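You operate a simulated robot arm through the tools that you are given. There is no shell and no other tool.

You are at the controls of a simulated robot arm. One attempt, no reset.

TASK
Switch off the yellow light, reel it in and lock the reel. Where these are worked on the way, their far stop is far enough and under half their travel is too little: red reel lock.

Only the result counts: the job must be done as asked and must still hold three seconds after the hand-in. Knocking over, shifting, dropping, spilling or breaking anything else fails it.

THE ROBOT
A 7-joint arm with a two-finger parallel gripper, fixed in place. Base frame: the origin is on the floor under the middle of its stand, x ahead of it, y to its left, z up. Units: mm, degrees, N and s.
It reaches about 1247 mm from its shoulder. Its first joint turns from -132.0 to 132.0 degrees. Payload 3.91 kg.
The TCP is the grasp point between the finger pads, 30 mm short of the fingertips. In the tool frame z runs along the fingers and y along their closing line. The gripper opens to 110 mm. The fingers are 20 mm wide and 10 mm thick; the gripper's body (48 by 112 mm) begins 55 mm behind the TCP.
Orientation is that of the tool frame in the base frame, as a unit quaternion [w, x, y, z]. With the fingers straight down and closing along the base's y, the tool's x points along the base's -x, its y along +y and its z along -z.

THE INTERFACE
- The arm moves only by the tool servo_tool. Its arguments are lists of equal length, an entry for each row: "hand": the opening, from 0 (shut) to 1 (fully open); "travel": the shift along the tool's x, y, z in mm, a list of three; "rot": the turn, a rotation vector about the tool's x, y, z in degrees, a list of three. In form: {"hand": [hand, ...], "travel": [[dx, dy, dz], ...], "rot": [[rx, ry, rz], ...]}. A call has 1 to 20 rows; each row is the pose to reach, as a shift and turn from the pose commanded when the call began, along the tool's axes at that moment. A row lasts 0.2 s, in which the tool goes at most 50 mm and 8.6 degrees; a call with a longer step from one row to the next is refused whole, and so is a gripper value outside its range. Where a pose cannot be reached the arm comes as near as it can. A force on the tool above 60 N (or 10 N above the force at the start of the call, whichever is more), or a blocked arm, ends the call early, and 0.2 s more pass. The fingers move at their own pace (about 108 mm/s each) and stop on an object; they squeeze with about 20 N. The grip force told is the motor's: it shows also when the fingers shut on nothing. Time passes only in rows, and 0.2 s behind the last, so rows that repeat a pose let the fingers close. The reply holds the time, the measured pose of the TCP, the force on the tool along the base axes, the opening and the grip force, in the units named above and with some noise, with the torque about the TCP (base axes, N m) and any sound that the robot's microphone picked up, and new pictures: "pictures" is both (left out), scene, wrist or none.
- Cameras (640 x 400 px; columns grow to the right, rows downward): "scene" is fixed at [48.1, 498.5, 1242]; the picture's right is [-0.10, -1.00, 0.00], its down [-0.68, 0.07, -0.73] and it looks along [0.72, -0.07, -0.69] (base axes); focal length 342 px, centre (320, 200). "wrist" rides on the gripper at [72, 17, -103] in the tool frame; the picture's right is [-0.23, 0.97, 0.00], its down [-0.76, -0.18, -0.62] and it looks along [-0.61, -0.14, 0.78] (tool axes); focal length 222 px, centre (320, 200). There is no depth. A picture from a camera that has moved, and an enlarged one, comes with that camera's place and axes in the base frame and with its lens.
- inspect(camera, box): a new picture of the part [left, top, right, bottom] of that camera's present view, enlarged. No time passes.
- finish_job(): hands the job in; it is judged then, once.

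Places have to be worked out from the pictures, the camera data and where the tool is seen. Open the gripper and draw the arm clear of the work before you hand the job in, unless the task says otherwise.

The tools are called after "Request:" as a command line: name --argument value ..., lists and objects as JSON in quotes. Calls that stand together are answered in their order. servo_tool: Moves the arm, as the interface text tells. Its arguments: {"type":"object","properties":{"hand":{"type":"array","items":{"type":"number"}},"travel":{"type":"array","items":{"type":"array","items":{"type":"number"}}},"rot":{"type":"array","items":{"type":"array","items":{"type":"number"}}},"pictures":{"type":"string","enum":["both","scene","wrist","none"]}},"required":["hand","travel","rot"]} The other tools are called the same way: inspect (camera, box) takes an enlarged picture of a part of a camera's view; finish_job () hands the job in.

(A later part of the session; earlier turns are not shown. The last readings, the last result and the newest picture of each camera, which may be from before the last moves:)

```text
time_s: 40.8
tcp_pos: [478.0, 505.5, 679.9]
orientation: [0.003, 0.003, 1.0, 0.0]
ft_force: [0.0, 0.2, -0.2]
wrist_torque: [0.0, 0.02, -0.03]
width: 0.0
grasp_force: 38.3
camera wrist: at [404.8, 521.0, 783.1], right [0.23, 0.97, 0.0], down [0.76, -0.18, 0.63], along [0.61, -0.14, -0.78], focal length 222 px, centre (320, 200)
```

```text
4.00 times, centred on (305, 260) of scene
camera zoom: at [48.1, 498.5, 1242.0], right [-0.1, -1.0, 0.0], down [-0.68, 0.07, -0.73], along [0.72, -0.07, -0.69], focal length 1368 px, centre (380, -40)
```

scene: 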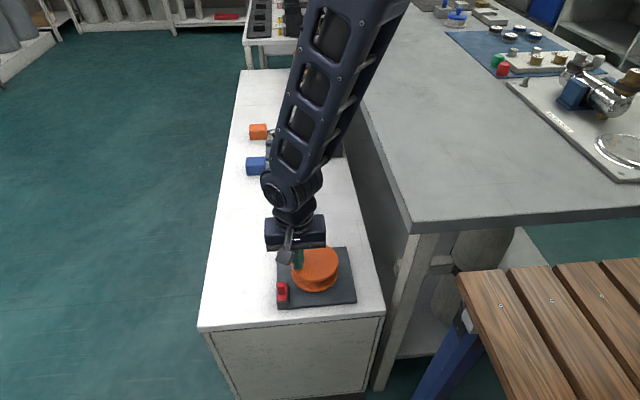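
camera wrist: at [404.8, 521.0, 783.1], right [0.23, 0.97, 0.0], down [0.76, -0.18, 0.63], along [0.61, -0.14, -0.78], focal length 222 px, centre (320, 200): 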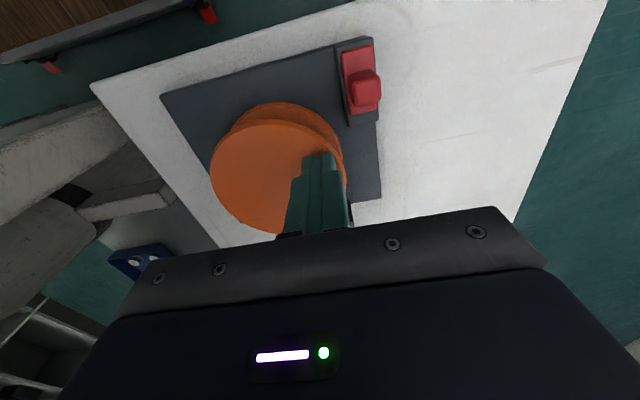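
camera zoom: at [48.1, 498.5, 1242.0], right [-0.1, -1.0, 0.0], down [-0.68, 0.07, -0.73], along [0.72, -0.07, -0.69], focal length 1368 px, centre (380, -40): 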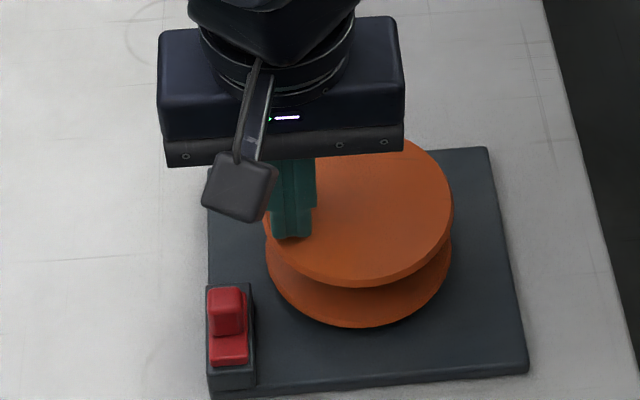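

There is no force at x = 478, past the earlier contact point of 475.5, so the reel may be yielding this way. I'll push on another 8 mm.

Request:
servo_tool --hand '[0, 0, 0, 0, 0, 0]' --travel '[[-1.5, 0, 0], [-3, 0, 0], [-4.5, 0, 0], [-6, 0, 0], [-8, 0, 0], [-10, 0, 0]]' --rot '[[0, 0, 0], [0, 0, 0], [0, 0, 0], [0, 0, 0], [0, 0, 0], [0, 0, 0]]'

Request:
inspect --camera "scene" --box '[260, 210, 350, 310]'

Request:
inspect --camera "wrist" --box '[250, 80, 390, 200]'

```text
time_s: 42.2
tcp_pos: [486.6, 503.7, 681.2]
orientation: [0.004, 0.002, 1.0, 0.001]
ft_force: [-0.5, 0.8, 0.2]
wrist_torque: [0.01, 0.01, 0.02]
width: 0.0
grasp_force: 37.3
camera wrist: at [414.4, 520.8, 783.6], right [0.23, 0.97, 0.0], down [0.76, -0.18, 0.63], along [0.61, -0.14, -0.78], focal length 222 px, centre (320, 200)
```

scene: 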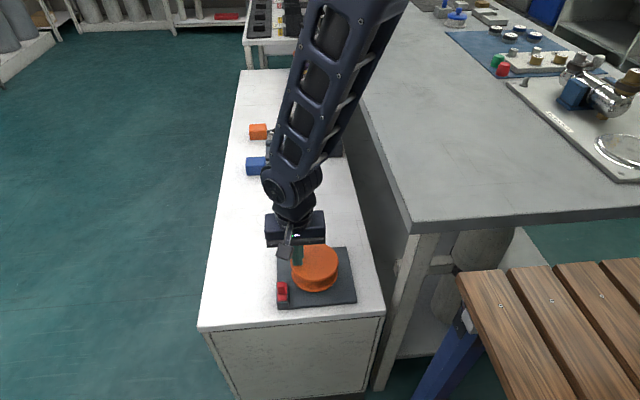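
wrist: 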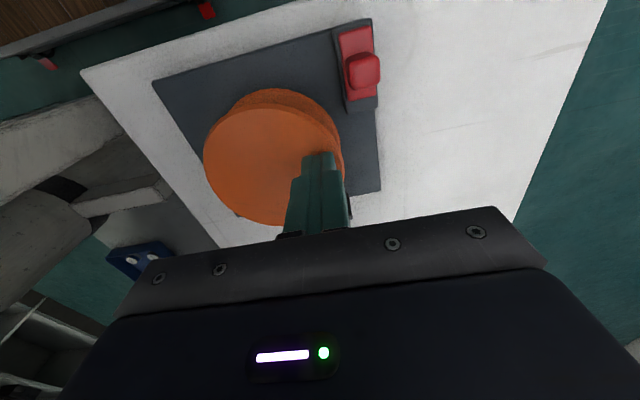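

```text
4.00 times, centred on (305, 260) of scene
camera zoom: at [48.1, 498.5, 1242.0], right [-0.1, -1.0, 0.0], down [-0.68, 0.07, -0.73], along [0.72, -0.07, -0.69], focal length 1368 px, centre (380, -40)
```

zoom: 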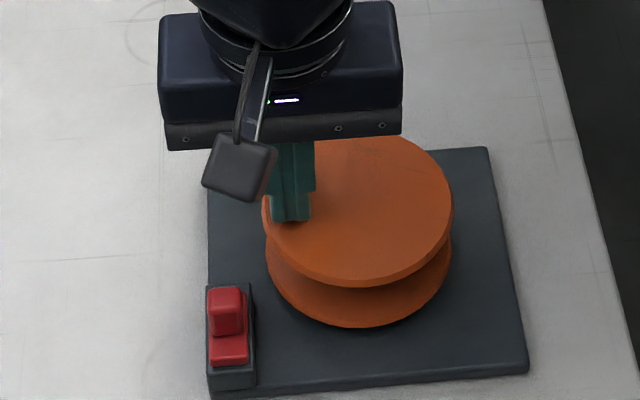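

```text
3.33 times, centred on (320, 140) of wrist
camera zoom: at [414.4, 520.8, 783.6], right [0.23, 0.97, 0.0], down [0.76, -0.18, 0.63], along [0.61, -0.14, -0.78], focal length 740 px, centre (320, 400)
```

zoom: 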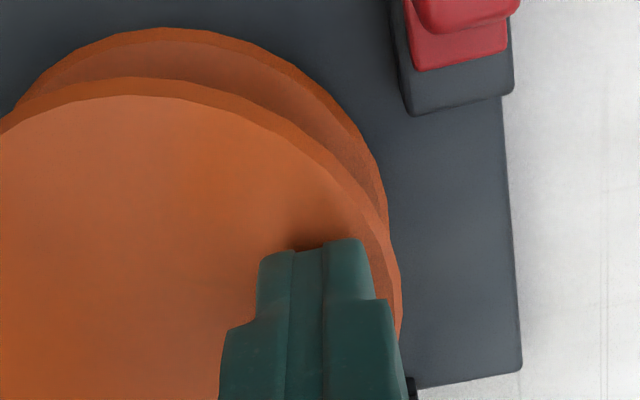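

The knob swings freely clockwise now, so unlocking worked and counter-clockwise was an end stop. I'll push it about 50° further clockwise along the circle and then check the lamp.

Request:
servo_tool --hand '[0, 0, 0, 0, 0, 0, 0, 0, 0, 0, 0, 0]' --travel '[[-2.73, 0.36, 0], [-6, 0.5, 0], [-9.27, 0.36, 0], [-12.51, -0.07, 0], [-15.71, -0.78, 0], [-18.83, -1.76, 0], [-21.85, -3.01, 0], [-24.75, -4.52, 0], [-27.51, -6.28, 0], [-30.1, -8.27, 0], [-32.52, -10.48, 0], [-32.52, -10.48, 0]]' --rot '[[0, 0, 0], [0, 0, 0], [0, 0, 0], [0, 0, 0], [0, 0, 0], [0, 0, 0], [0, 0, 0], [0, 0, 0], [0, 0, 0], [0, 0, 0], [0, 0, 0], [0, 0, 0]]'

Request:
inspect --camera "scene" --box '[260, 210, 350, 310]'

Request:
inspect --camera "wrist" --box '[220, 80, 390, 220]'

```text
time_s: 44.8
tcp_pos: [520.7, 492.8, 680.7]
orientation: [0.003, 0.002, 1.0, 0.002]
ft_force: [0.3, 0.0, -0.1]
wrist_torque: [0.0, 0.01, -0.01]
width: 0.0
grasp_force: 37.8
camera wrist: at [447.8, 510.4, 783.6], right [0.23, 0.97, 0.0], down [0.76, -0.18, 0.63], along [0.61, -0.14, -0.78], focal length 222 px, centre (320, 200)
```

scene: 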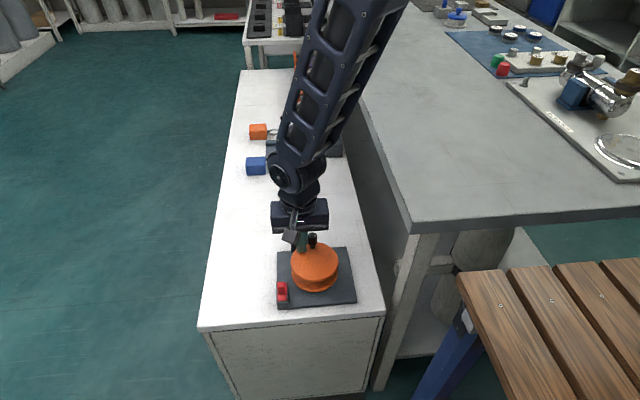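
wrist: 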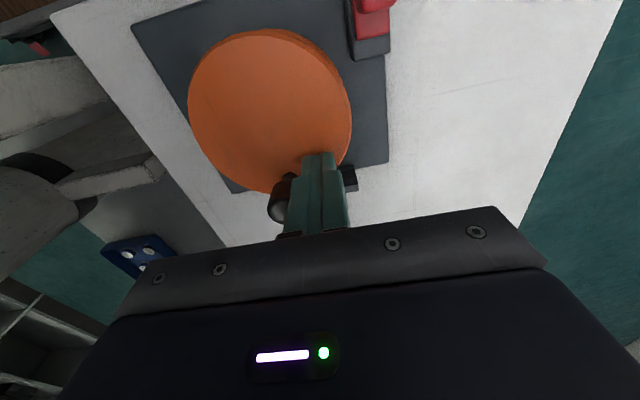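

```text
4.00 times, centred on (305, 260) of scene
camera zoom: at [48.1, 498.5, 1242.0], right [-0.1, -1.0, 0.0], down [-0.68, 0.07, -0.73], along [0.72, -0.07, -0.69], focal length 1368 px, centre (380, -40)
```

zoom: 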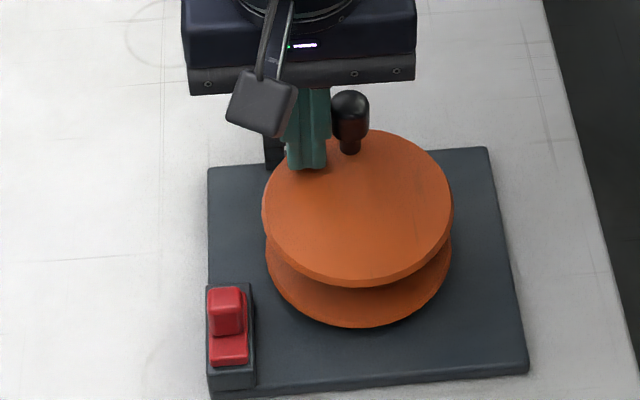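

```text
2.86 times, centred on (305, 150) of wrist
camera zoom: at [447.8, 510.4, 783.6], right [0.23, 0.97, 0.0], down [0.76, -0.18, 0.63], along [0.61, -0.14, -0.78], focal length 635 px, centre (363, 343)
```

zoom: 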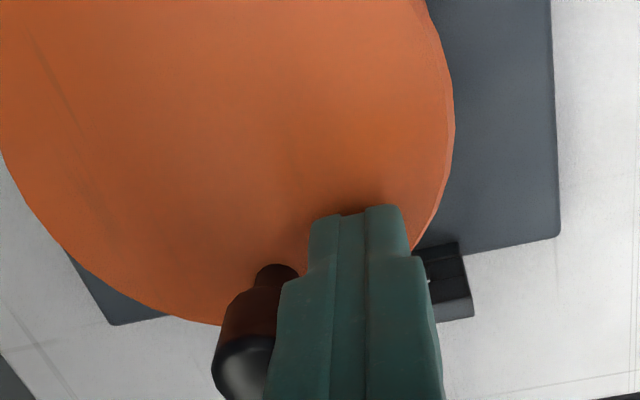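

The knob has swung about 80° clockwise with hardly any resistance. I'll lift and step aside so that the scene camera can see the lamp and the cord.

Request:
servo_tool --hand '[0, 0, 0, 0, 0, 0]' --travel '[[4, 2, 0], [4, 2, -30], [4, 2, -60], [20, 35, -80], [30, 70, -90], [30, 90, -90]]' --rot '[[0, 0, 0], [0, 0, 0], [0, 0, 0], [0, 0, 0], [0, 0, 0], [0, 0, 0]]'

Request:
inspect --camera "scene" --box '[250, 140, 370, 310]'

Request:
inspect --camera "scene" --box '[265, 140, 325, 200]'

```text
time_s: 46.2
tcp_pos: [492.1, 585.1, 770.9]
orientation: [0.004, 0.003, 1.0, 0.001]
ft_force: [0.3, -0.5, 1.6]
wrist_torque: [0.03, 0.01, 0.03]
width: 0.0
grasp_force: 37.7
camera wrist: at [419.3, 601.4, 874.4], right [0.23, 0.97, 0.0], down [0.76, -0.18, 0.63], along [0.61, -0.14, -0.78], focal length 222 px, centre (320, 200)
```

scene: 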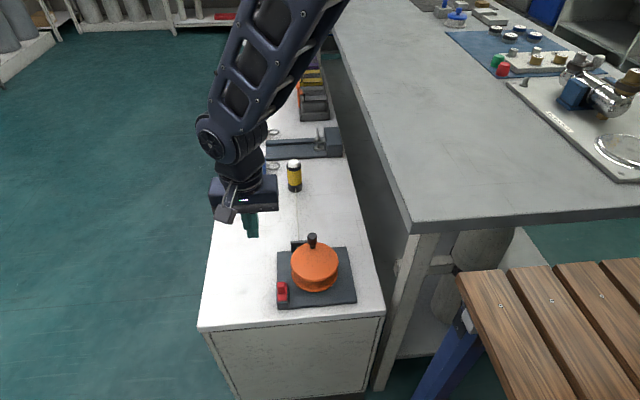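
wrist: 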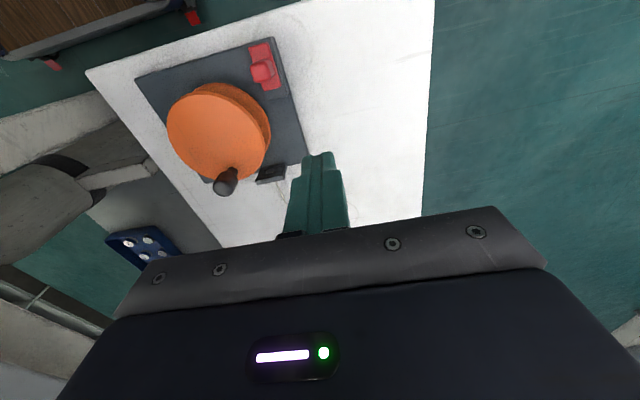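

```text
2.35 times, centred on (310, 225) of scene
camera zoom: at [48.1, 498.5, 1242.0], right [-0.1, -1.0, 0.0], down [-0.68, 0.07, -0.73], along [0.72, -0.07, -0.69], focal length 804 px, centre (344, 141)
```

zoom: 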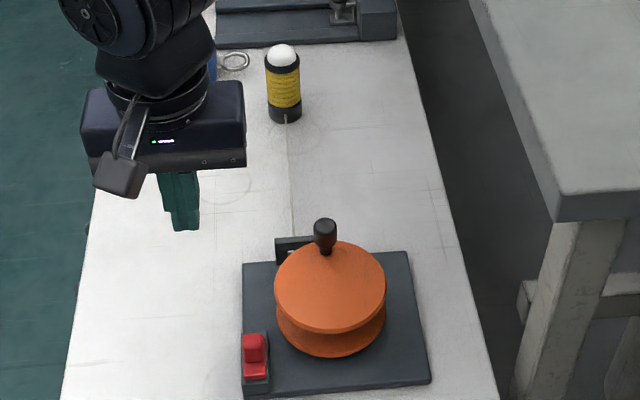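

```text
6.67 times, centred on (295, 170) of scene
camera zoom: at [48.1, 498.5, 1242.0], right [-0.1, -1.0, 0.0], down [-0.68, 0.07, -0.73], along [0.72, -0.07, -0.69], focal length 2280 px, centre (487, 400)
```

zoom: 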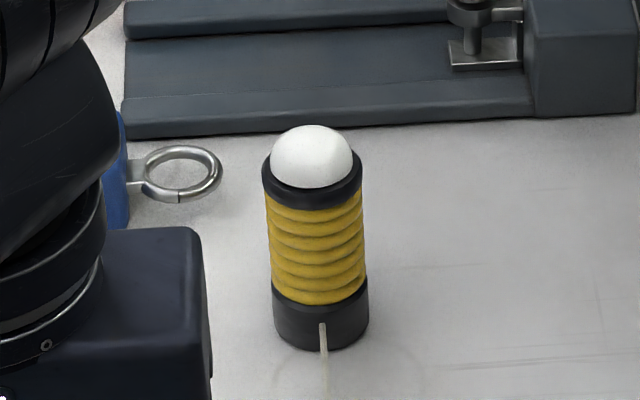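

The lamp has come about 22 mm towards the reel, so clockwise reels it in. The knob is now near (529, 469) around an axis at about (493, 467). I'll come back down behind it and keep pushing it around.

Request:
servo_tool --hand '[0, 0, 0, 0, 0, 0, 0]' --travel '[[-8, -30, 0], [-17, -60, 0], [-25.3, -87.7, 0], [-25.3, -87.7, 35], [-25.3, -87.7, 68], [-25.3, -87.7, 90], [-25.3, -87.7, 90]]' --rot '[[0, 0, 0], [0, 0, 0], [0, 0, 0], [0, 0, 0], [0, 0, 0], [0, 0, 0], [0, 0, 0]]'

Request:
inspect --camera "scene" --box '[260, 210, 350, 310]'

```text
time_s: 47.8
tcp_pos: [519.0, 497.5, 683.7]
orientation: [0.003, 0.001, 1.0, 0.002]
ft_force: [0.6, -0.1, 0.6]
wrist_torque: [-0.01, -0.02, -0.02]
width: 0.0
grasp_force: 37.7
camera wrist: at [445.4, 513.8, 786.9], right [0.23, 0.97, 0.0], down [0.76, -0.18, 0.63], along [0.61, -0.14, -0.78], focal length 222 px, centre (320, 200)
```

scene: 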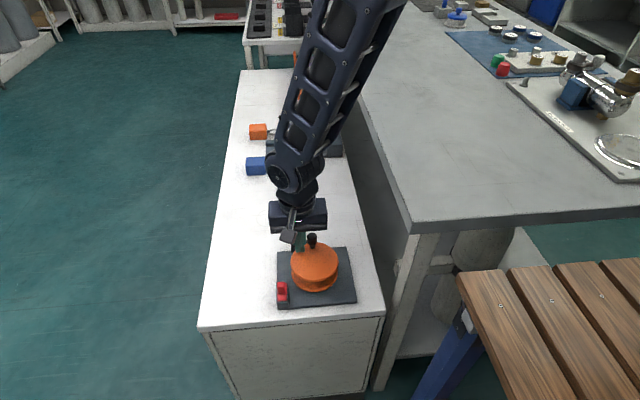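
wrist: 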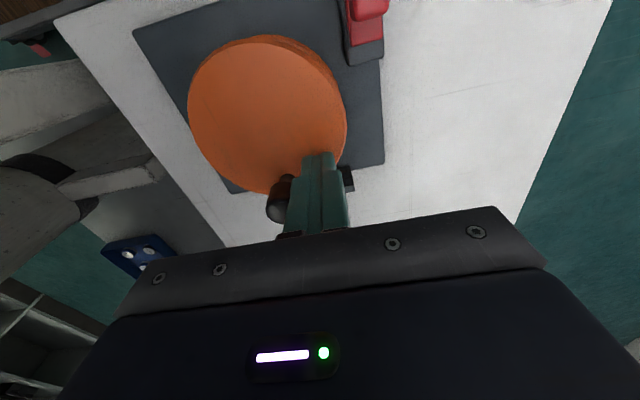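

```text
4.00 times, centred on (305, 260) of scene
camera zoom: at [48.1, 498.5, 1242.0], right [-0.1, -1.0, 0.0], down [-0.68, 0.07, -0.73], along [0.72, -0.07, -0.69], focal length 1368 px, centre (380, -40)
```

zoom: 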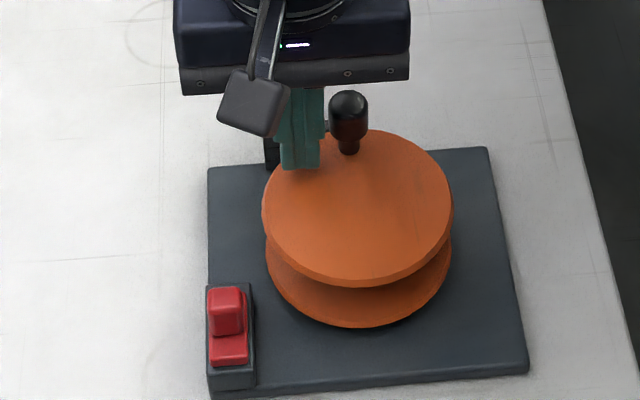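

The fingers are behind the knob at about (518, 497). I'll push it clockwise round the circle through roughly 145°.

Request:
servo_tool --hand '[0, 0, 0, 0, 0, 0, 0, 0, 0, 0, 0, 0, 0, 0, 0, 0, 0, 0, 0, 0]' --travel '[[0.14, -2.93, 2.5], [-3.41, -6.61, 2.5], [-6.42, -10.75, 2.5], [-8.83, -15.27, 2.5], [-10.58, -20.08, 2.5], [-11.64, -25.09, 2.5], [-12, -30.2, 2.5], [-11.64, -35.31, 2.5], [-10.58, -40.32, 2.5], [-8.83, -45.13, 2.5], [-6.42, -49.65, 2.5], [-3.41, -53.79, 2.5], [0.14, -57.47, 2.5], [4.18, -60.63, 2.5], [8.61, -63.19, 2.5], [13.36, -65.1, 2.5], [18.33, -66.34, 2.5], [23.42, -66.88, 2.5], [28.54, -66.7, 2.5], [28.54, -66.7, 2.5]]' --rot '[[0, 0, 0], [0, 0, 0], [0, 0, 0], [0, 0, 0], [0, 0, 0], [0, 0, 0], [0, 0, 0], [0, 0, 0], [0, 0, 0], [0, 0, 0], [0, 0, 0], [0, 0, 0], [0, 0, 0], [0, 0, 0], [0, 0, 0], [0, 0, 0], [0, 0, 0], [0, 0, 0], [0, 0, 0], [0, 0, 0]]'

Request:
inspect --camera "scene" --box '[250, 140, 370, 310]'

Request:
inspect --camera "wrist" --box '[250, 60, 420, 200]'

```text
time_s: 52.0
tcp_pos: [487.2, 429.3, 678.5]
orientation: [0.004, 0.002, 1.0, 0.001]
ft_force: [-0.6, 0.0, -0.9]
wrist_torque: [0.04, 0.01, -0.02]
width: 0.0
grasp_force: 37.9
camera wrist: at [413.5, 446.4, 782.4], right [0.23, 0.97, 0.0], down [0.76, -0.18, 0.63], along [0.61, -0.14, -0.78], focal length 222 px, centre (320, 200)
```

scene: 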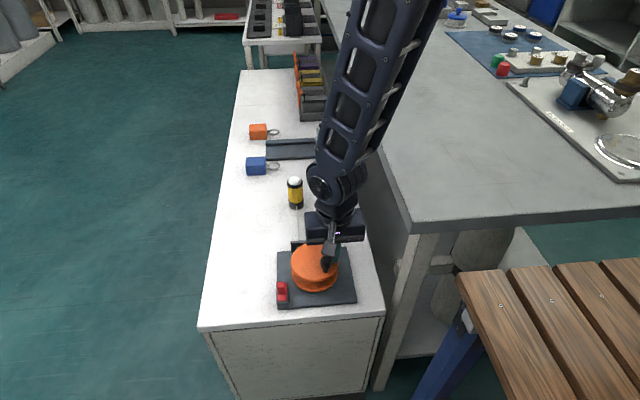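
wrist: 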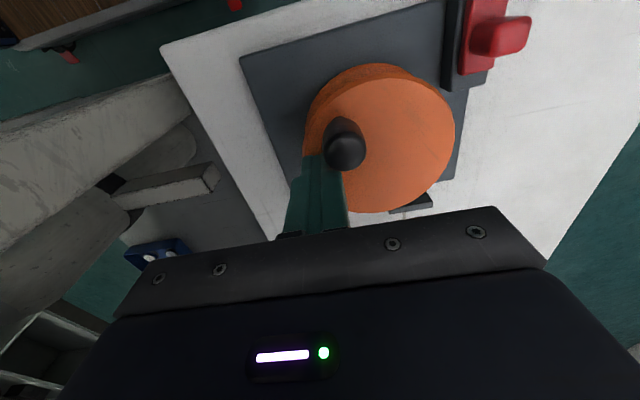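

```text
2.35 times, centred on (310, 225) of scene
camera zoom: at [48.1, 498.5, 1242.0], right [-0.1, -1.0, 0.0], down [-0.68, 0.07, -0.73], along [0.72, -0.07, -0.69], focal length 804 px, centre (344, 141)
```

zoom: 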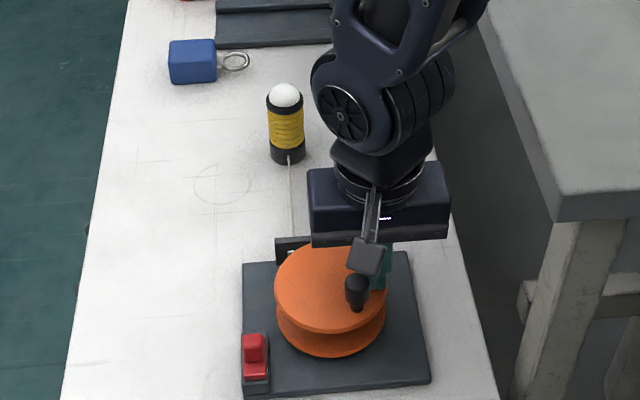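

```text
2.86 times, centred on (335, 130) of wrist
camera zoom: at [413.5, 446.4, 782.4], right [0.23, 0.97, 0.0], down [0.76, -0.18, 0.63], along [0.61, -0.14, -0.78], focal length 635 px, centre (277, 400)
```

zoom: 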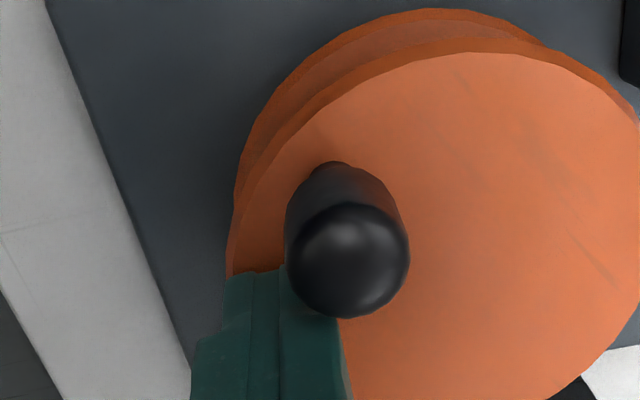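

The lamp is sliding in upright: its base front is now near x = 724, about 0.53 mm per degree, with roughly 135 mm left to the guide. I'll carry on around another 150°.

Request:
servo_tool --hand '[0, 0, 0, 0, 0, 0, 0, 0, 0, 0, 0, 0, 0, 0, 0, 0, 0, 0, 0, 0]' --travel '[[3.88, 1.39, -1], [8.75, 2.97, -1], [13.35, 5.22, -1], [17.59, 8.08, -1], [21.4, 11.51, -1], [24.69, 15.43, -1], [27.4, 19.77, -1], [29.49, 24.45, -1], [30.9, 29.37, -1], [31.61, 34.44, -1], [31.61, 39.56, -1], [30.9, 44.63, -1], [29.49, 49.55, -1], [27.4, 54.23, -1], [24.69, 58.57, -1], [21.4, 62.49, -1], [17.59, 65.92, -1], [13.35, 68.78, -1], [8.75, 71.03, -1], [8.75, 71.03, -1]]' --rot '[[0, 0, 0], [0, 0, 0], [0, 0, 0], [0, 0, 0], [0, 0, 0], [0, 0, 0], [0, 0, 0], [0, 0, 0], [0, 0, 0], [0, 0, 0], [0, 0, 0], [0, 0, 0], [0, 0, 0], [0, 0, 0], [0, 0, 0], [0, 0, 0], [0, 0, 0], [0, 0, 0], [0, 0, 0], [0, 0, 0]]'

Request:
inspect --camera "scene" --box '[250, 140, 370, 310]'

Request:
inspect --camera "wrist" --box '[250, 60, 420, 200]'

```text
time_s: 56.2
tcp_pos: [479.9, 500.8, 679.5]
orientation: [0.003, 0.002, 1.0, 0.001]
ft_force: [-0.6, 0.6, 0.0]
wrist_torque: [0.0, -0.02, 0.01]
width: 0.0
grasp_force: 37.9
camera wrist: at [405.5, 517.3, 783.1], right [0.23, 0.97, 0.0], down [0.76, -0.18, 0.63], along [0.61, -0.14, -0.78], focal length 222 px, centre (320, 200)
```

scene: 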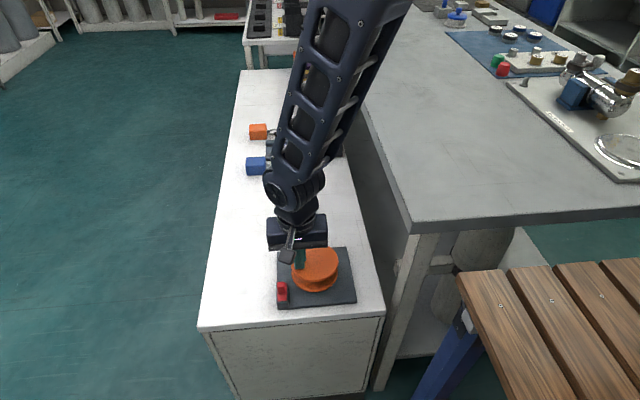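
wrist: 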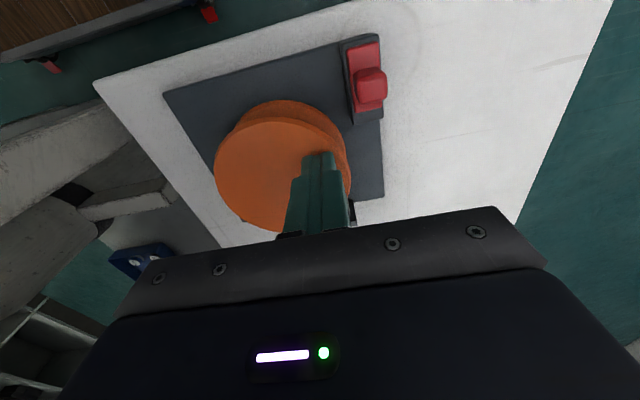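

```text
2.35 times, centred on (310, 225) of scene
camera zoom: at [48.1, 498.5, 1242.0], right [-0.1, -1.0, 0.0], down [-0.68, 0.07, -0.73], along [0.72, -0.07, -0.69], focal length 804 px, centre (344, 141)
```

zoom: 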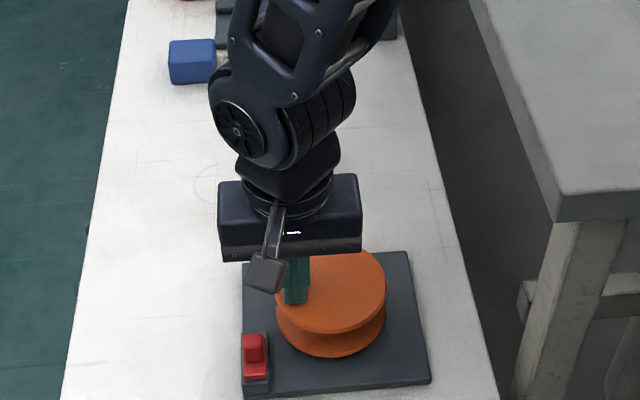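

```text
2.86 times, centred on (335, 130) of wrist
camera zoom: at [405.5, 517.3, 783.1], right [0.23, 0.97, 0.0], down [0.76, -0.18, 0.63], along [0.61, -0.14, -0.78], focal length 635 px, centre (277, 400)
```

zoom: 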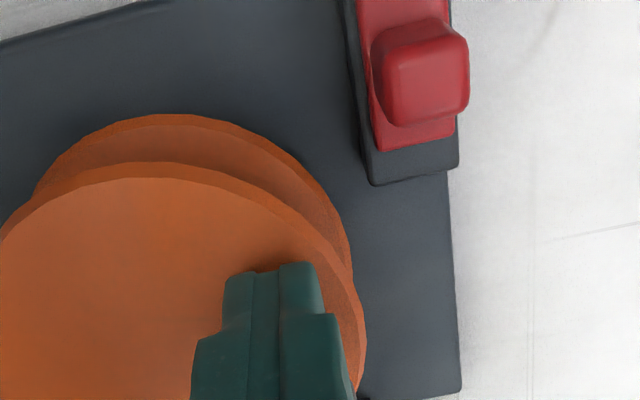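

By my count the lamp should be about 55 mm from the guide. I'll push another 64°, then lift aside to look.

Request:
servo_tool --hand '[0, 0, 0, 0, 0, 0, 0, 0, 0, 0, 0, 0, 0, 0, 0]' --travel '[[-4.87, 1.81, 0], [-9.91, 2.7, 0], [-15.03, 2.88, 0], [-20.12, 2.34, 0], [-25.09, 1.1, 0], [-29.84, -0.81, 0], [-34.27, -3.37, 0], [-38.31, -6.53, 0], [-38.31, -6.53, 0], [-33, -2, 0], [-33, -2, -35], [-33, -2, -75], [-20, 35, -90], [-10, 75, -90], [-10, 80, -90]]' --rot '[[0, 0, 0], [0, 0, 0], [0, 0, 0], [0, 0, 0], [0, 0, 0], [0, 0, 0], [0, 0, 0], [0, 0, 0], [0, 0, 0], [0, 0, 0], [0, 0, 0], [0, 0, 0], [0, 0, 0], [0, 0, 0], [0, 0, 0]]'

Request:
inspect --camera "scene" --box '[250, 180, 370, 310]'

Request:
inspect --camera "wrist" --box '[130, 60, 330, 230]'

```text
time_s: 59.4
tcp_pos: [488.0, 580.1, 766.3]
orientation: [0.004, 0.001, 1.0, 0.001]
ft_force: [0.8, -0.9, -0.3]
wrist_torque: [0.05, -0.01, 0.01]
width: 0.0
grasp_force: 37.8
camera wrist: at [415.2, 597.0, 870.8], right [0.23, 0.97, 0.0], down [0.76, -0.18, 0.63], along [0.61, -0.14, -0.78], focal length 222 px, centre (320, 200)
```

scene: 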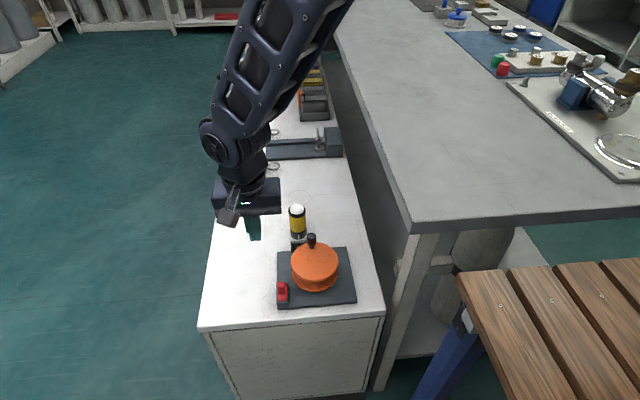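
wrist: 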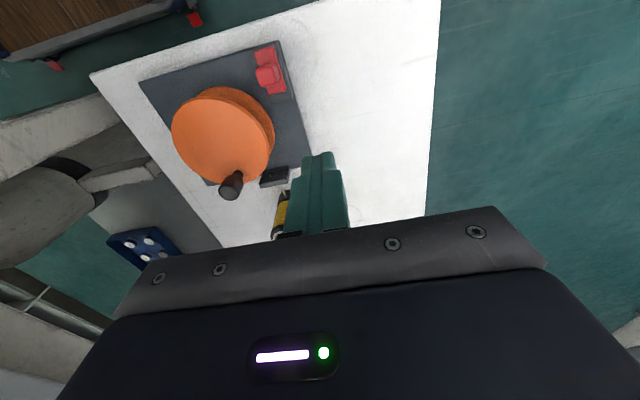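

```text
3.08 times, centred on (310, 245) of scene
camera zoom: at [48.1, 498.5, 1242.0], right [-0.1, -1.0, 0.0], down [-0.68, 0.07, -0.73], along [0.72, -0.07, -0.69], focal length 1052 px, centre (351, 62)
```

zoom: 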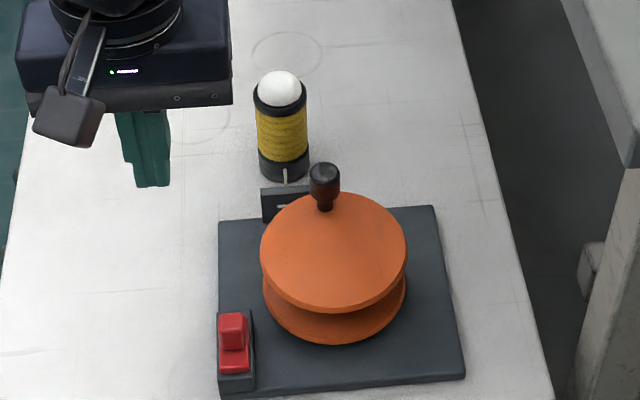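

```text
2.35 times, centred on (230, 145) of wrist
camera zoom: at [415.2, 597.0, 870.8], right [0.23, 0.97, 0.0], down [0.76, -0.18, 0.63], along [0.61, -0.14, -0.78], focal length 523 px, centre (532, 329)
```

zoom: 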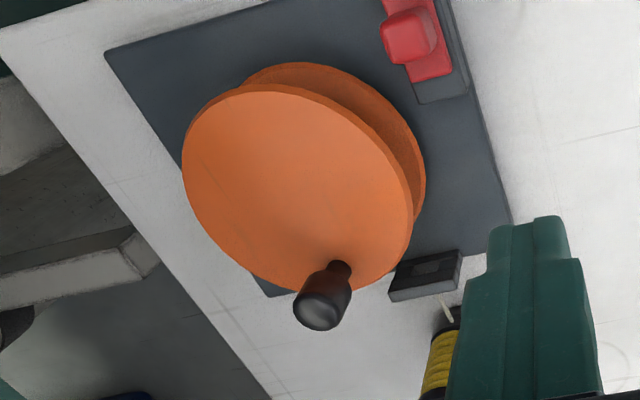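

The lamp's base front is now about x = 617, roughly 30 mm short of the guide, and the knob is back at its +x side. I'll come down behind the knob again and finish with small, force-watched steps.

Request:
servo_tool --hand '[0, 0, 0, 0, 0, 0, 0]' --travel '[[-10, -30, 0], [-20, -60, 0], [-28.5, -83, 0], [-28.5, -83, 35], [-28.5, -83, 68], [-28.5, -83, 87], [-28.5, -83, 87]]' --rot '[[0, 0, 0], [0, 0, 0], [0, 0, 0], [0, 0, 0], [0, 0, 0], [0, 0, 0], [0, 0, 0]]' --pictures "none"

```text
time_s: 61.0
tcp_pos: [517.1, 496.2, 682.3]
orientation: [0.004, 0.002, 1.0, 0.001]
ft_force: [0.2, -0.9, 0.3]
wrist_torque: [0.02, 0.01, 0.03]
width: 0.2
grasp_force: 38.0
```

The fingers are down at (517, 496), just behind the knob. I'll push 40° in finer rows and check the force.

Request:
servo_tool --hand '[0, 0, 0, 0, 0, 0, 0, 0, 0]' --travel '[[-0.76, -1.93, 1.5], [-3.47, -4.64, 1.5], [-5.89, -7.63, 1.5], [-7.98, -10.85, 1.5], [-9.73, -14.27, 1.5], [-11.1, -17.86, 1.5], [-12.1, -21.57, 1.5], [-12.54, -24.09, 1.5], [-12.54, -24.09, 1.5]]' --rot '[[0, 0, 0], [0, 0, 0], [0, 0, 0], [0, 0, 0], [0, 0, 0], [0, 0, 0], [0, 0, 0], [0, 0, 0], [0, 0, 0]]'

Request:
inspect --camera "scene" --box '[250, 180, 370, 310]'

Request:
inspect --camera "wrist" --box '[230, 100, 400, 230]'

```text
time_s: 63.0
tcp_pos: [529.5, 473.7, 679.9]
orientation: [0.004, 0.001, 1.0, 0.002]
ft_force: [-0.8, 7.7, 0.1]
wrist_torque: [0.0, 0.04, -0.04]
width: 0.0
grasp_force: 37.5
camera wrist: at [456.2, 491.0, 783.4], right [0.23, 0.97, 0.0], down [0.76, -0.18, 0.63], along [0.61, -0.14, -0.78], focal length 222 px, centre (320, 200)
```

scene: 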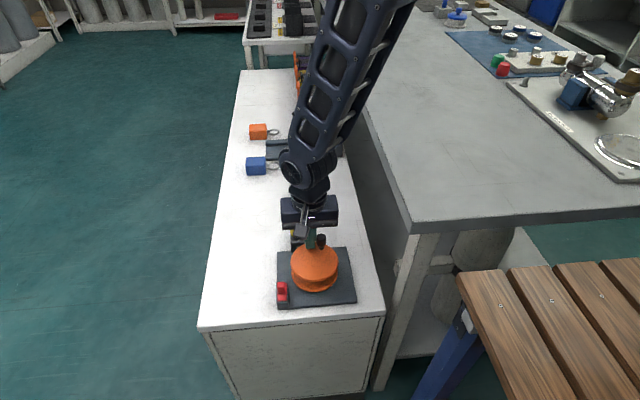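
wrist: 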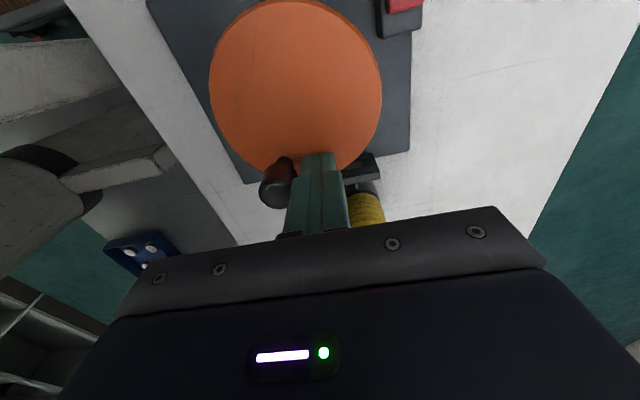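

```text
3.08 times, centred on (310, 245) of scene
camera zoom: at [48.1, 498.5, 1242.0], right [-0.1, -1.0, 0.0], down [-0.68, 0.07, -0.73], along [0.72, -0.07, -0.69], focal length 1052 px, centre (351, 62)
```

zoom: 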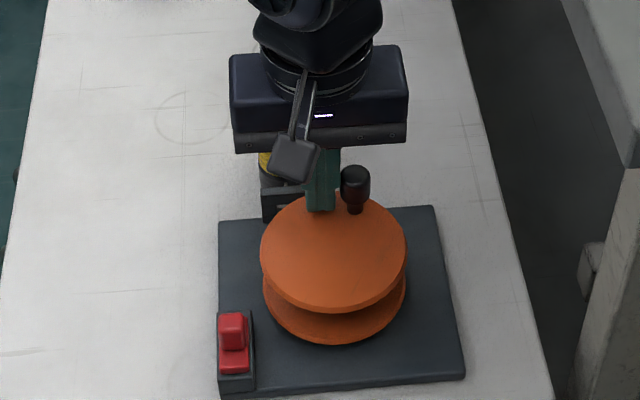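

```text
3.08 times, centred on (315, 165) of wrist
camera zoom: at [456.2, 491.0, 783.4], right [0.23, 0.97, 0.0], down [0.76, -0.18, 0.63], along [0.61, -0.14, -0.78], focal length 684 px, centre (335, 308)
```

zoom: 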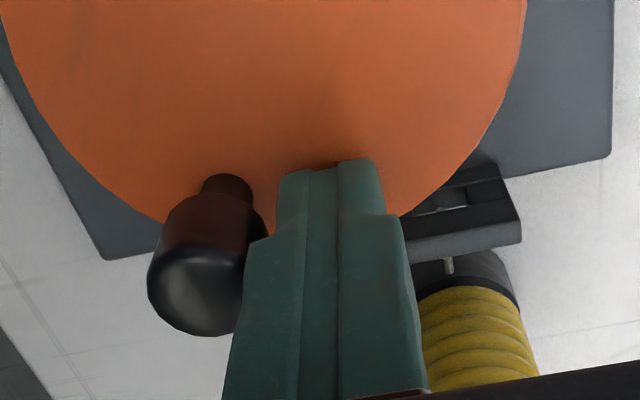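

Force has risen to 7.7 N and the lamp now stands right behind the guide. I'll nudge another 2–3 mm to see whether this is the end stop.

Request:
servo_tool --hand '[0, 0, 0, 0]' --travel '[[-0.1, -0.8, 0], [-0.2, -1.6, 0], [-0.2, -2.4, 0], [-0.2, -2.4, 0]]' --rot '[[0, 0, 0], [0, 0, 0], [0, 0, 0], [0, 0, 0]]'

Request:
inspect --camera "wrist" --box '[230, 100, 400, 230]'

Request:
inspect --camera "scene" --box '[280, 220, 340, 270]'

```text
time_s: 64.0
tcp_pos: [529.3, 473.3, 681.0]
orientation: [0.004, 0.002, 1.0, 0.003]
ft_force: [7.0, 54.7, -23.7]
wrist_torque: [0.3, -0.09, -0.08]
width: 0.2
grasp_force: 38.2
camera wrist: at [455.9, 490.1, 783.8], right [0.23, 0.97, 0.01], down [0.76, -0.18, 0.63], along [0.61, -0.14, -0.78], focal length 222 px, centre (320, 200)
```

scene: 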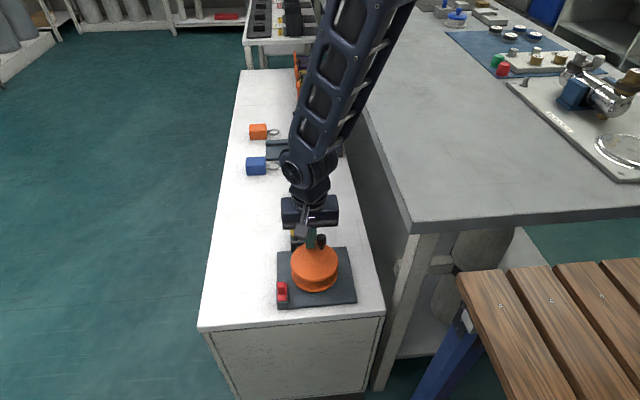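
wrist: 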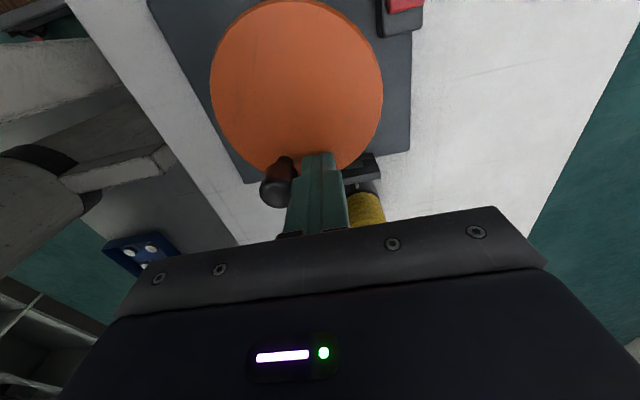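

```text
3.08 times, centred on (315, 165) of wrist
camera zoom: at [455.9, 490.1, 783.8], right [0.23, 0.97, 0.01], down [0.76, -0.18, 0.63], along [0.61, -0.14, -0.78], focal length 684 px, centre (335, 308)
```

zoom: 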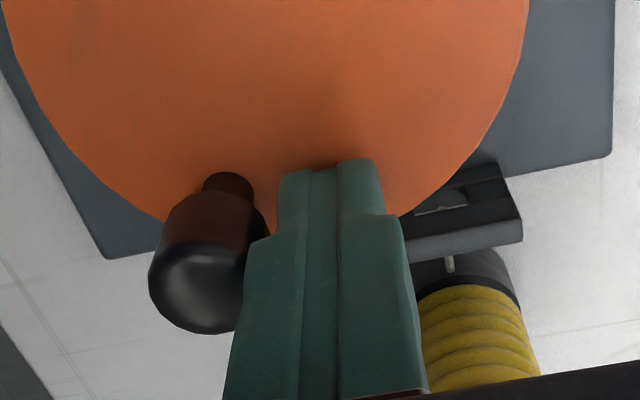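

```text
8.00 times, centred on (310, 245) of scene
camera zoom: at [48.1, 498.5, 1242.0], right [-0.1, -1.0, 0.0], down [-0.68, 0.07, -0.73], along [0.72, -0.07, -0.69], focal length 2735 px, centre (400, -160)
```

zoom: 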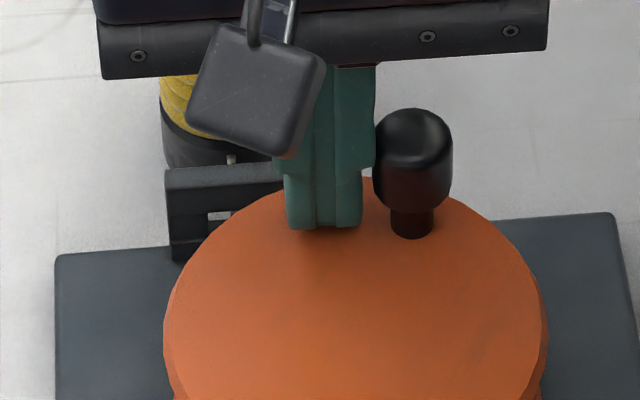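

At 55 N it holds hard, so the reel has reached its end and the lamp stands directly behind the guide. I'll release the pressure, lift, and hover on the -x side of the red slide to lock it again.

Request:
servo_tool --hand '[0, 0, 0, 0, 0, 0, 0, 0, 0]' --travel '[[0, 3, 0], [1, 7, 0], [4, 12, 0], [4, 12, -30], [4, 12, -60], [40, 30, -60], [80, 50, -60], [117.8, 70.3, -60], [117.8, 70.3, -60]]' --rot '[[0, 0, 0], [0, 0, 0], [0, 0, 0], [0, 0, 0], [0, 0, 0], [0, 0, 0], [0, 0, 0], [0, 0, 0], [0, 0, 0]]'

Request:
inspect --camera "scene" --box '[250, 180, 370, 310]'

Request:
inspect --camera "wrist" --box '[230, 80, 400, 230]'

```text
time_s: 66.0
tcp_pos: [409.3, 540.6, 736.9]
orientation: [0.003, 0.003, 1.0, 0.001]
ft_force: [-0.3, 0.6, -0.2]
wrist_torque: [-0.01, -0.03, -0.02]
width: 0.1
grasp_force: 37.2
camera wrist: at [335.8, 558.2, 841.0], right [0.23, 0.97, 0.0], down [0.76, -0.18, 0.63], along [0.61, -0.14, -0.78], focal length 222 px, centre (320, 200)
```

scene: 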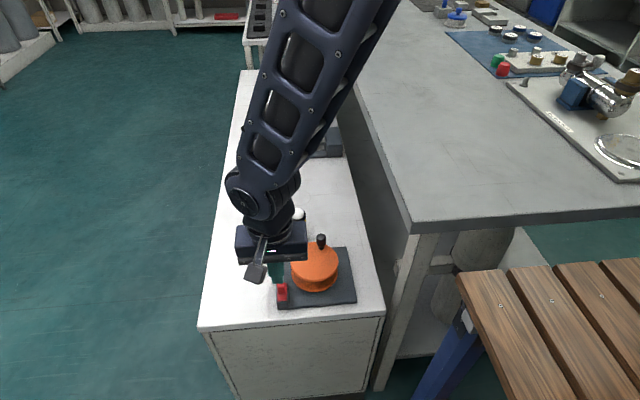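
wrist: 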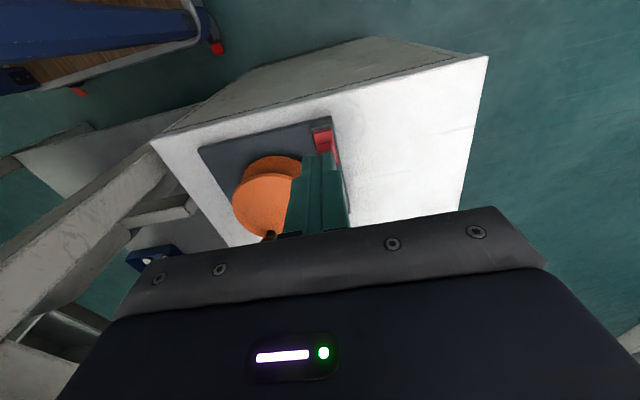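

```text
3.08 times, centred on (310, 245) of scene
camera zoom: at [48.1, 498.5, 1242.0], right [-0.1, -1.0, 0.0], down [-0.68, 0.07, -0.73], along [0.72, -0.07, -0.69], focal length 1052 px, centre (351, 62)
```

zoom: 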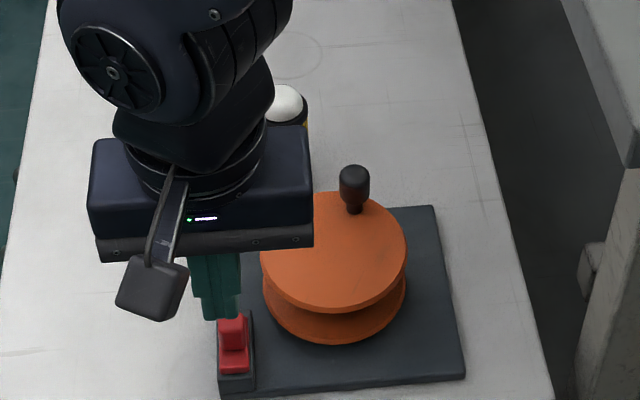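

```text
2.67 times, centred on (315, 155) of wrist
camera zoom: at [335.8, 558.2, 841.0], right [0.23, 0.97, 0.0], down [0.76, -0.18, 0.63], along [0.61, -0.14, -0.78], focal length 592 px, centre (333, 320)
```

zoom: 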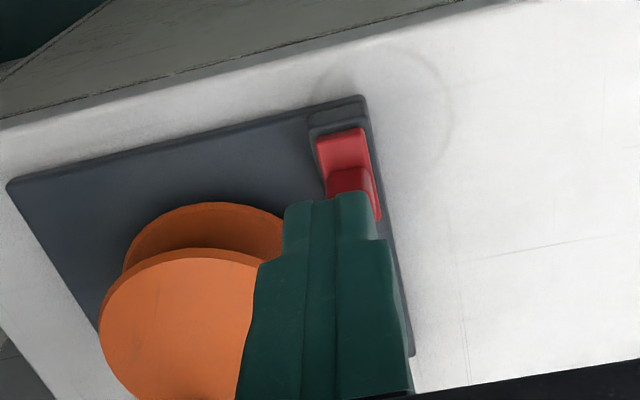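

The bump now stands near (440, 540) and the TCP is at (409, 541), clear on its -x side. I'll lower to the working height and look.

Request:
servo_tool --hand '[0, 0, 0, 0, 0]' --travel '[[0, -0.5, 30], [0, -0.5, 60], [0, -0.5, 78], [0, -0.5, 85.5], [0, -0.5, 85.5]]' --rot '[[0, 0, 0], [0, 0, 0], [0, 0, 0], [0, 0, 0], [0, 0, 0]]'

Request:
inspect --camera "scene" --box '[250, 230, 330, 310]'

Request:
inspect --camera "wrist" --box '[250, 100, 390, 230]'

```text
time_s: 67.2
tcp_pos: [411.4, 540.9, 653.2]
orientation: [0.004, 0.001, 1.0, 0.001]
ft_force: [-0.5, 0.0, -0.3]
wrist_torque: [-0.02, -0.01, -0.02]
width: 0.4
grasp_force: 38.1
camera wrist: at [338.3, 557.1, 756.0], right [0.23, 0.97, 0.0], down [0.76, -0.18, 0.63], along [0.61, -0.14, -0.78], focal length 222 px, centre (320, 200)
```

scene: 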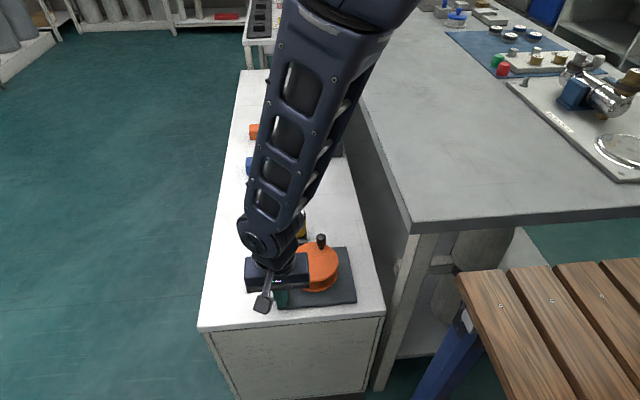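
wrist: 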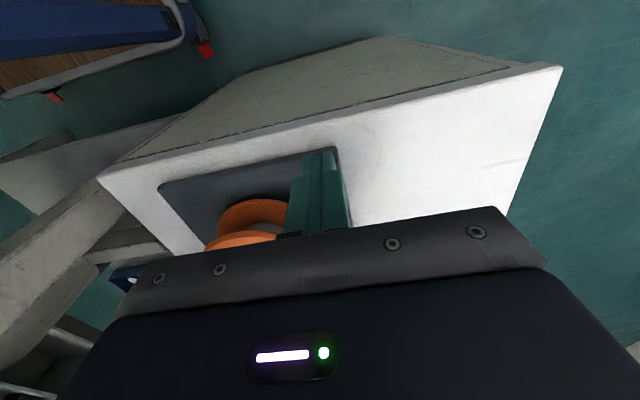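

```text
5.00 times, centred on (290, 270) of scene
camera zoom: at [48.1, 498.5, 1242.0], right [-0.1, -1.0, 0.0], down [-0.68, 0.07, -0.73], along [0.72, -0.07, -0.69], focal length 1710 px, centre (470, -150)
```

zoom: 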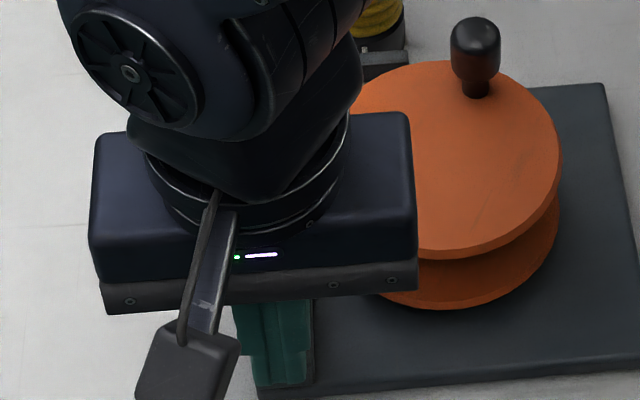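

```text
3.08 times, centred on (320, 165) of wrist
camera zoom: at [338.3, 557.1, 756.0], right [0.23, 0.97, 0.0], down [0.76, -0.18, 0.63], along [0.61, -0.14, -0.78], focal length 684 px, centre (320, 308)
```

zoom: 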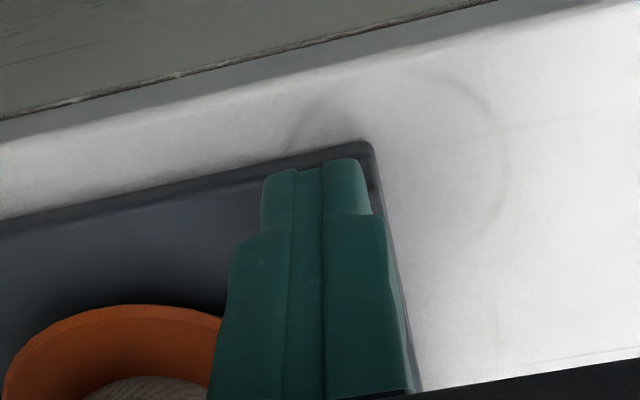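

The tips are at about z = 623, level with the bump. I'll push towards +x to slide the lock home.

Request:
servo_tool --hand '[0, 0, 0, 0, 0, 0, 0, 0, 0, 0, 0, 0, 0, 0, 0]' --travel '[[-4, -0.5, 1], [-7, -0.5, 1], [-9.5, -0.5, 1], [-12, -0.5, 1], [-14.5, -0.5, 1], [-17, -0.5, 1], [-19.5, -0.5, 1], [-22, -0.5, 1], [-24.5, -0.5, 1], [-27, -0.5, 1], [-29.5, -0.5, 1], [-31.5, -0.5, 1], [-33.5, -0.5, 1], [-35, -0.5, 1], [-35, -0.5, 1]]' --rot '[[0, 0, 0], [0, 0, 0], [0, 0, 0], [0, 0, 0], [0, 0, 0], [0, 0, 0], [0, 0, 0], [0, 0, 0], [0, 0, 0], [0, 0, 0], [0, 0, 0], [0, 0, 0], [0, 0, 0], [0, 0, 0], [0, 0, 0]]'

Request:
inspect --camera "scene" --box '[250, 230, 330, 310]'

Request:
inspect --camera "wrist" --box '[250, 100, 390, 230]'

```text
time_s: 70.4
tcp_pos: [447.1, 539.6, 653.0]
orientation: [0.003, 0.002, 1.0, 0.002]
ft_force: [-1.7, -0.5, -0.4]
wrist_torque: [-0.03, 0.05, 0.0]
width: 0.0
grasp_force: 37.5
camera wrist: at [373.9, 556.7, 756.0], right [0.23, 0.97, 0.0], down [0.76, -0.18, 0.63], along [0.61, -0.14, -0.78], focal length 222 px, centre (320, 200)
```

scene: 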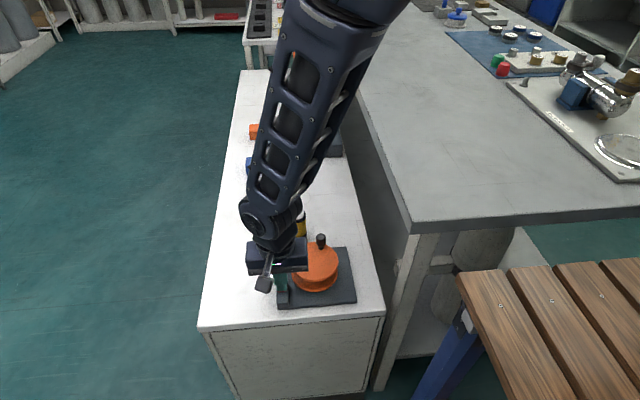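
wrist: 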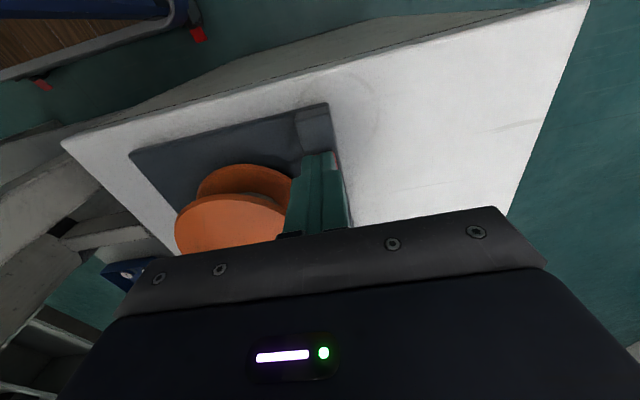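

```text
5.00 times, centred on (290, 270) of scene
camera zoom: at [48.1, 498.5, 1242.0], right [-0.1, -1.0, 0.0], down [-0.68, 0.07, -0.73], along [0.72, -0.07, -0.69], focal length 1710 px, centre (470, -150)
```

zoom: 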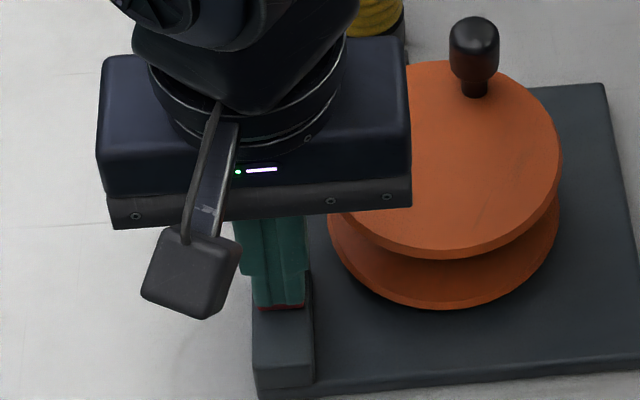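

```text
3.08 times, centred on (320, 165) of wrist
camera zoom: at [373.9, 556.7, 756.0], right [0.23, 0.97, 0.0], down [0.76, -0.18, 0.63], along [0.61, -0.14, -0.78], focal length 684 px, centre (320, 308)
```

zoom: 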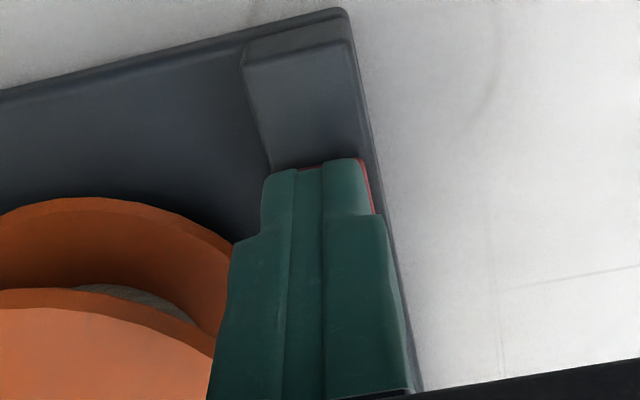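

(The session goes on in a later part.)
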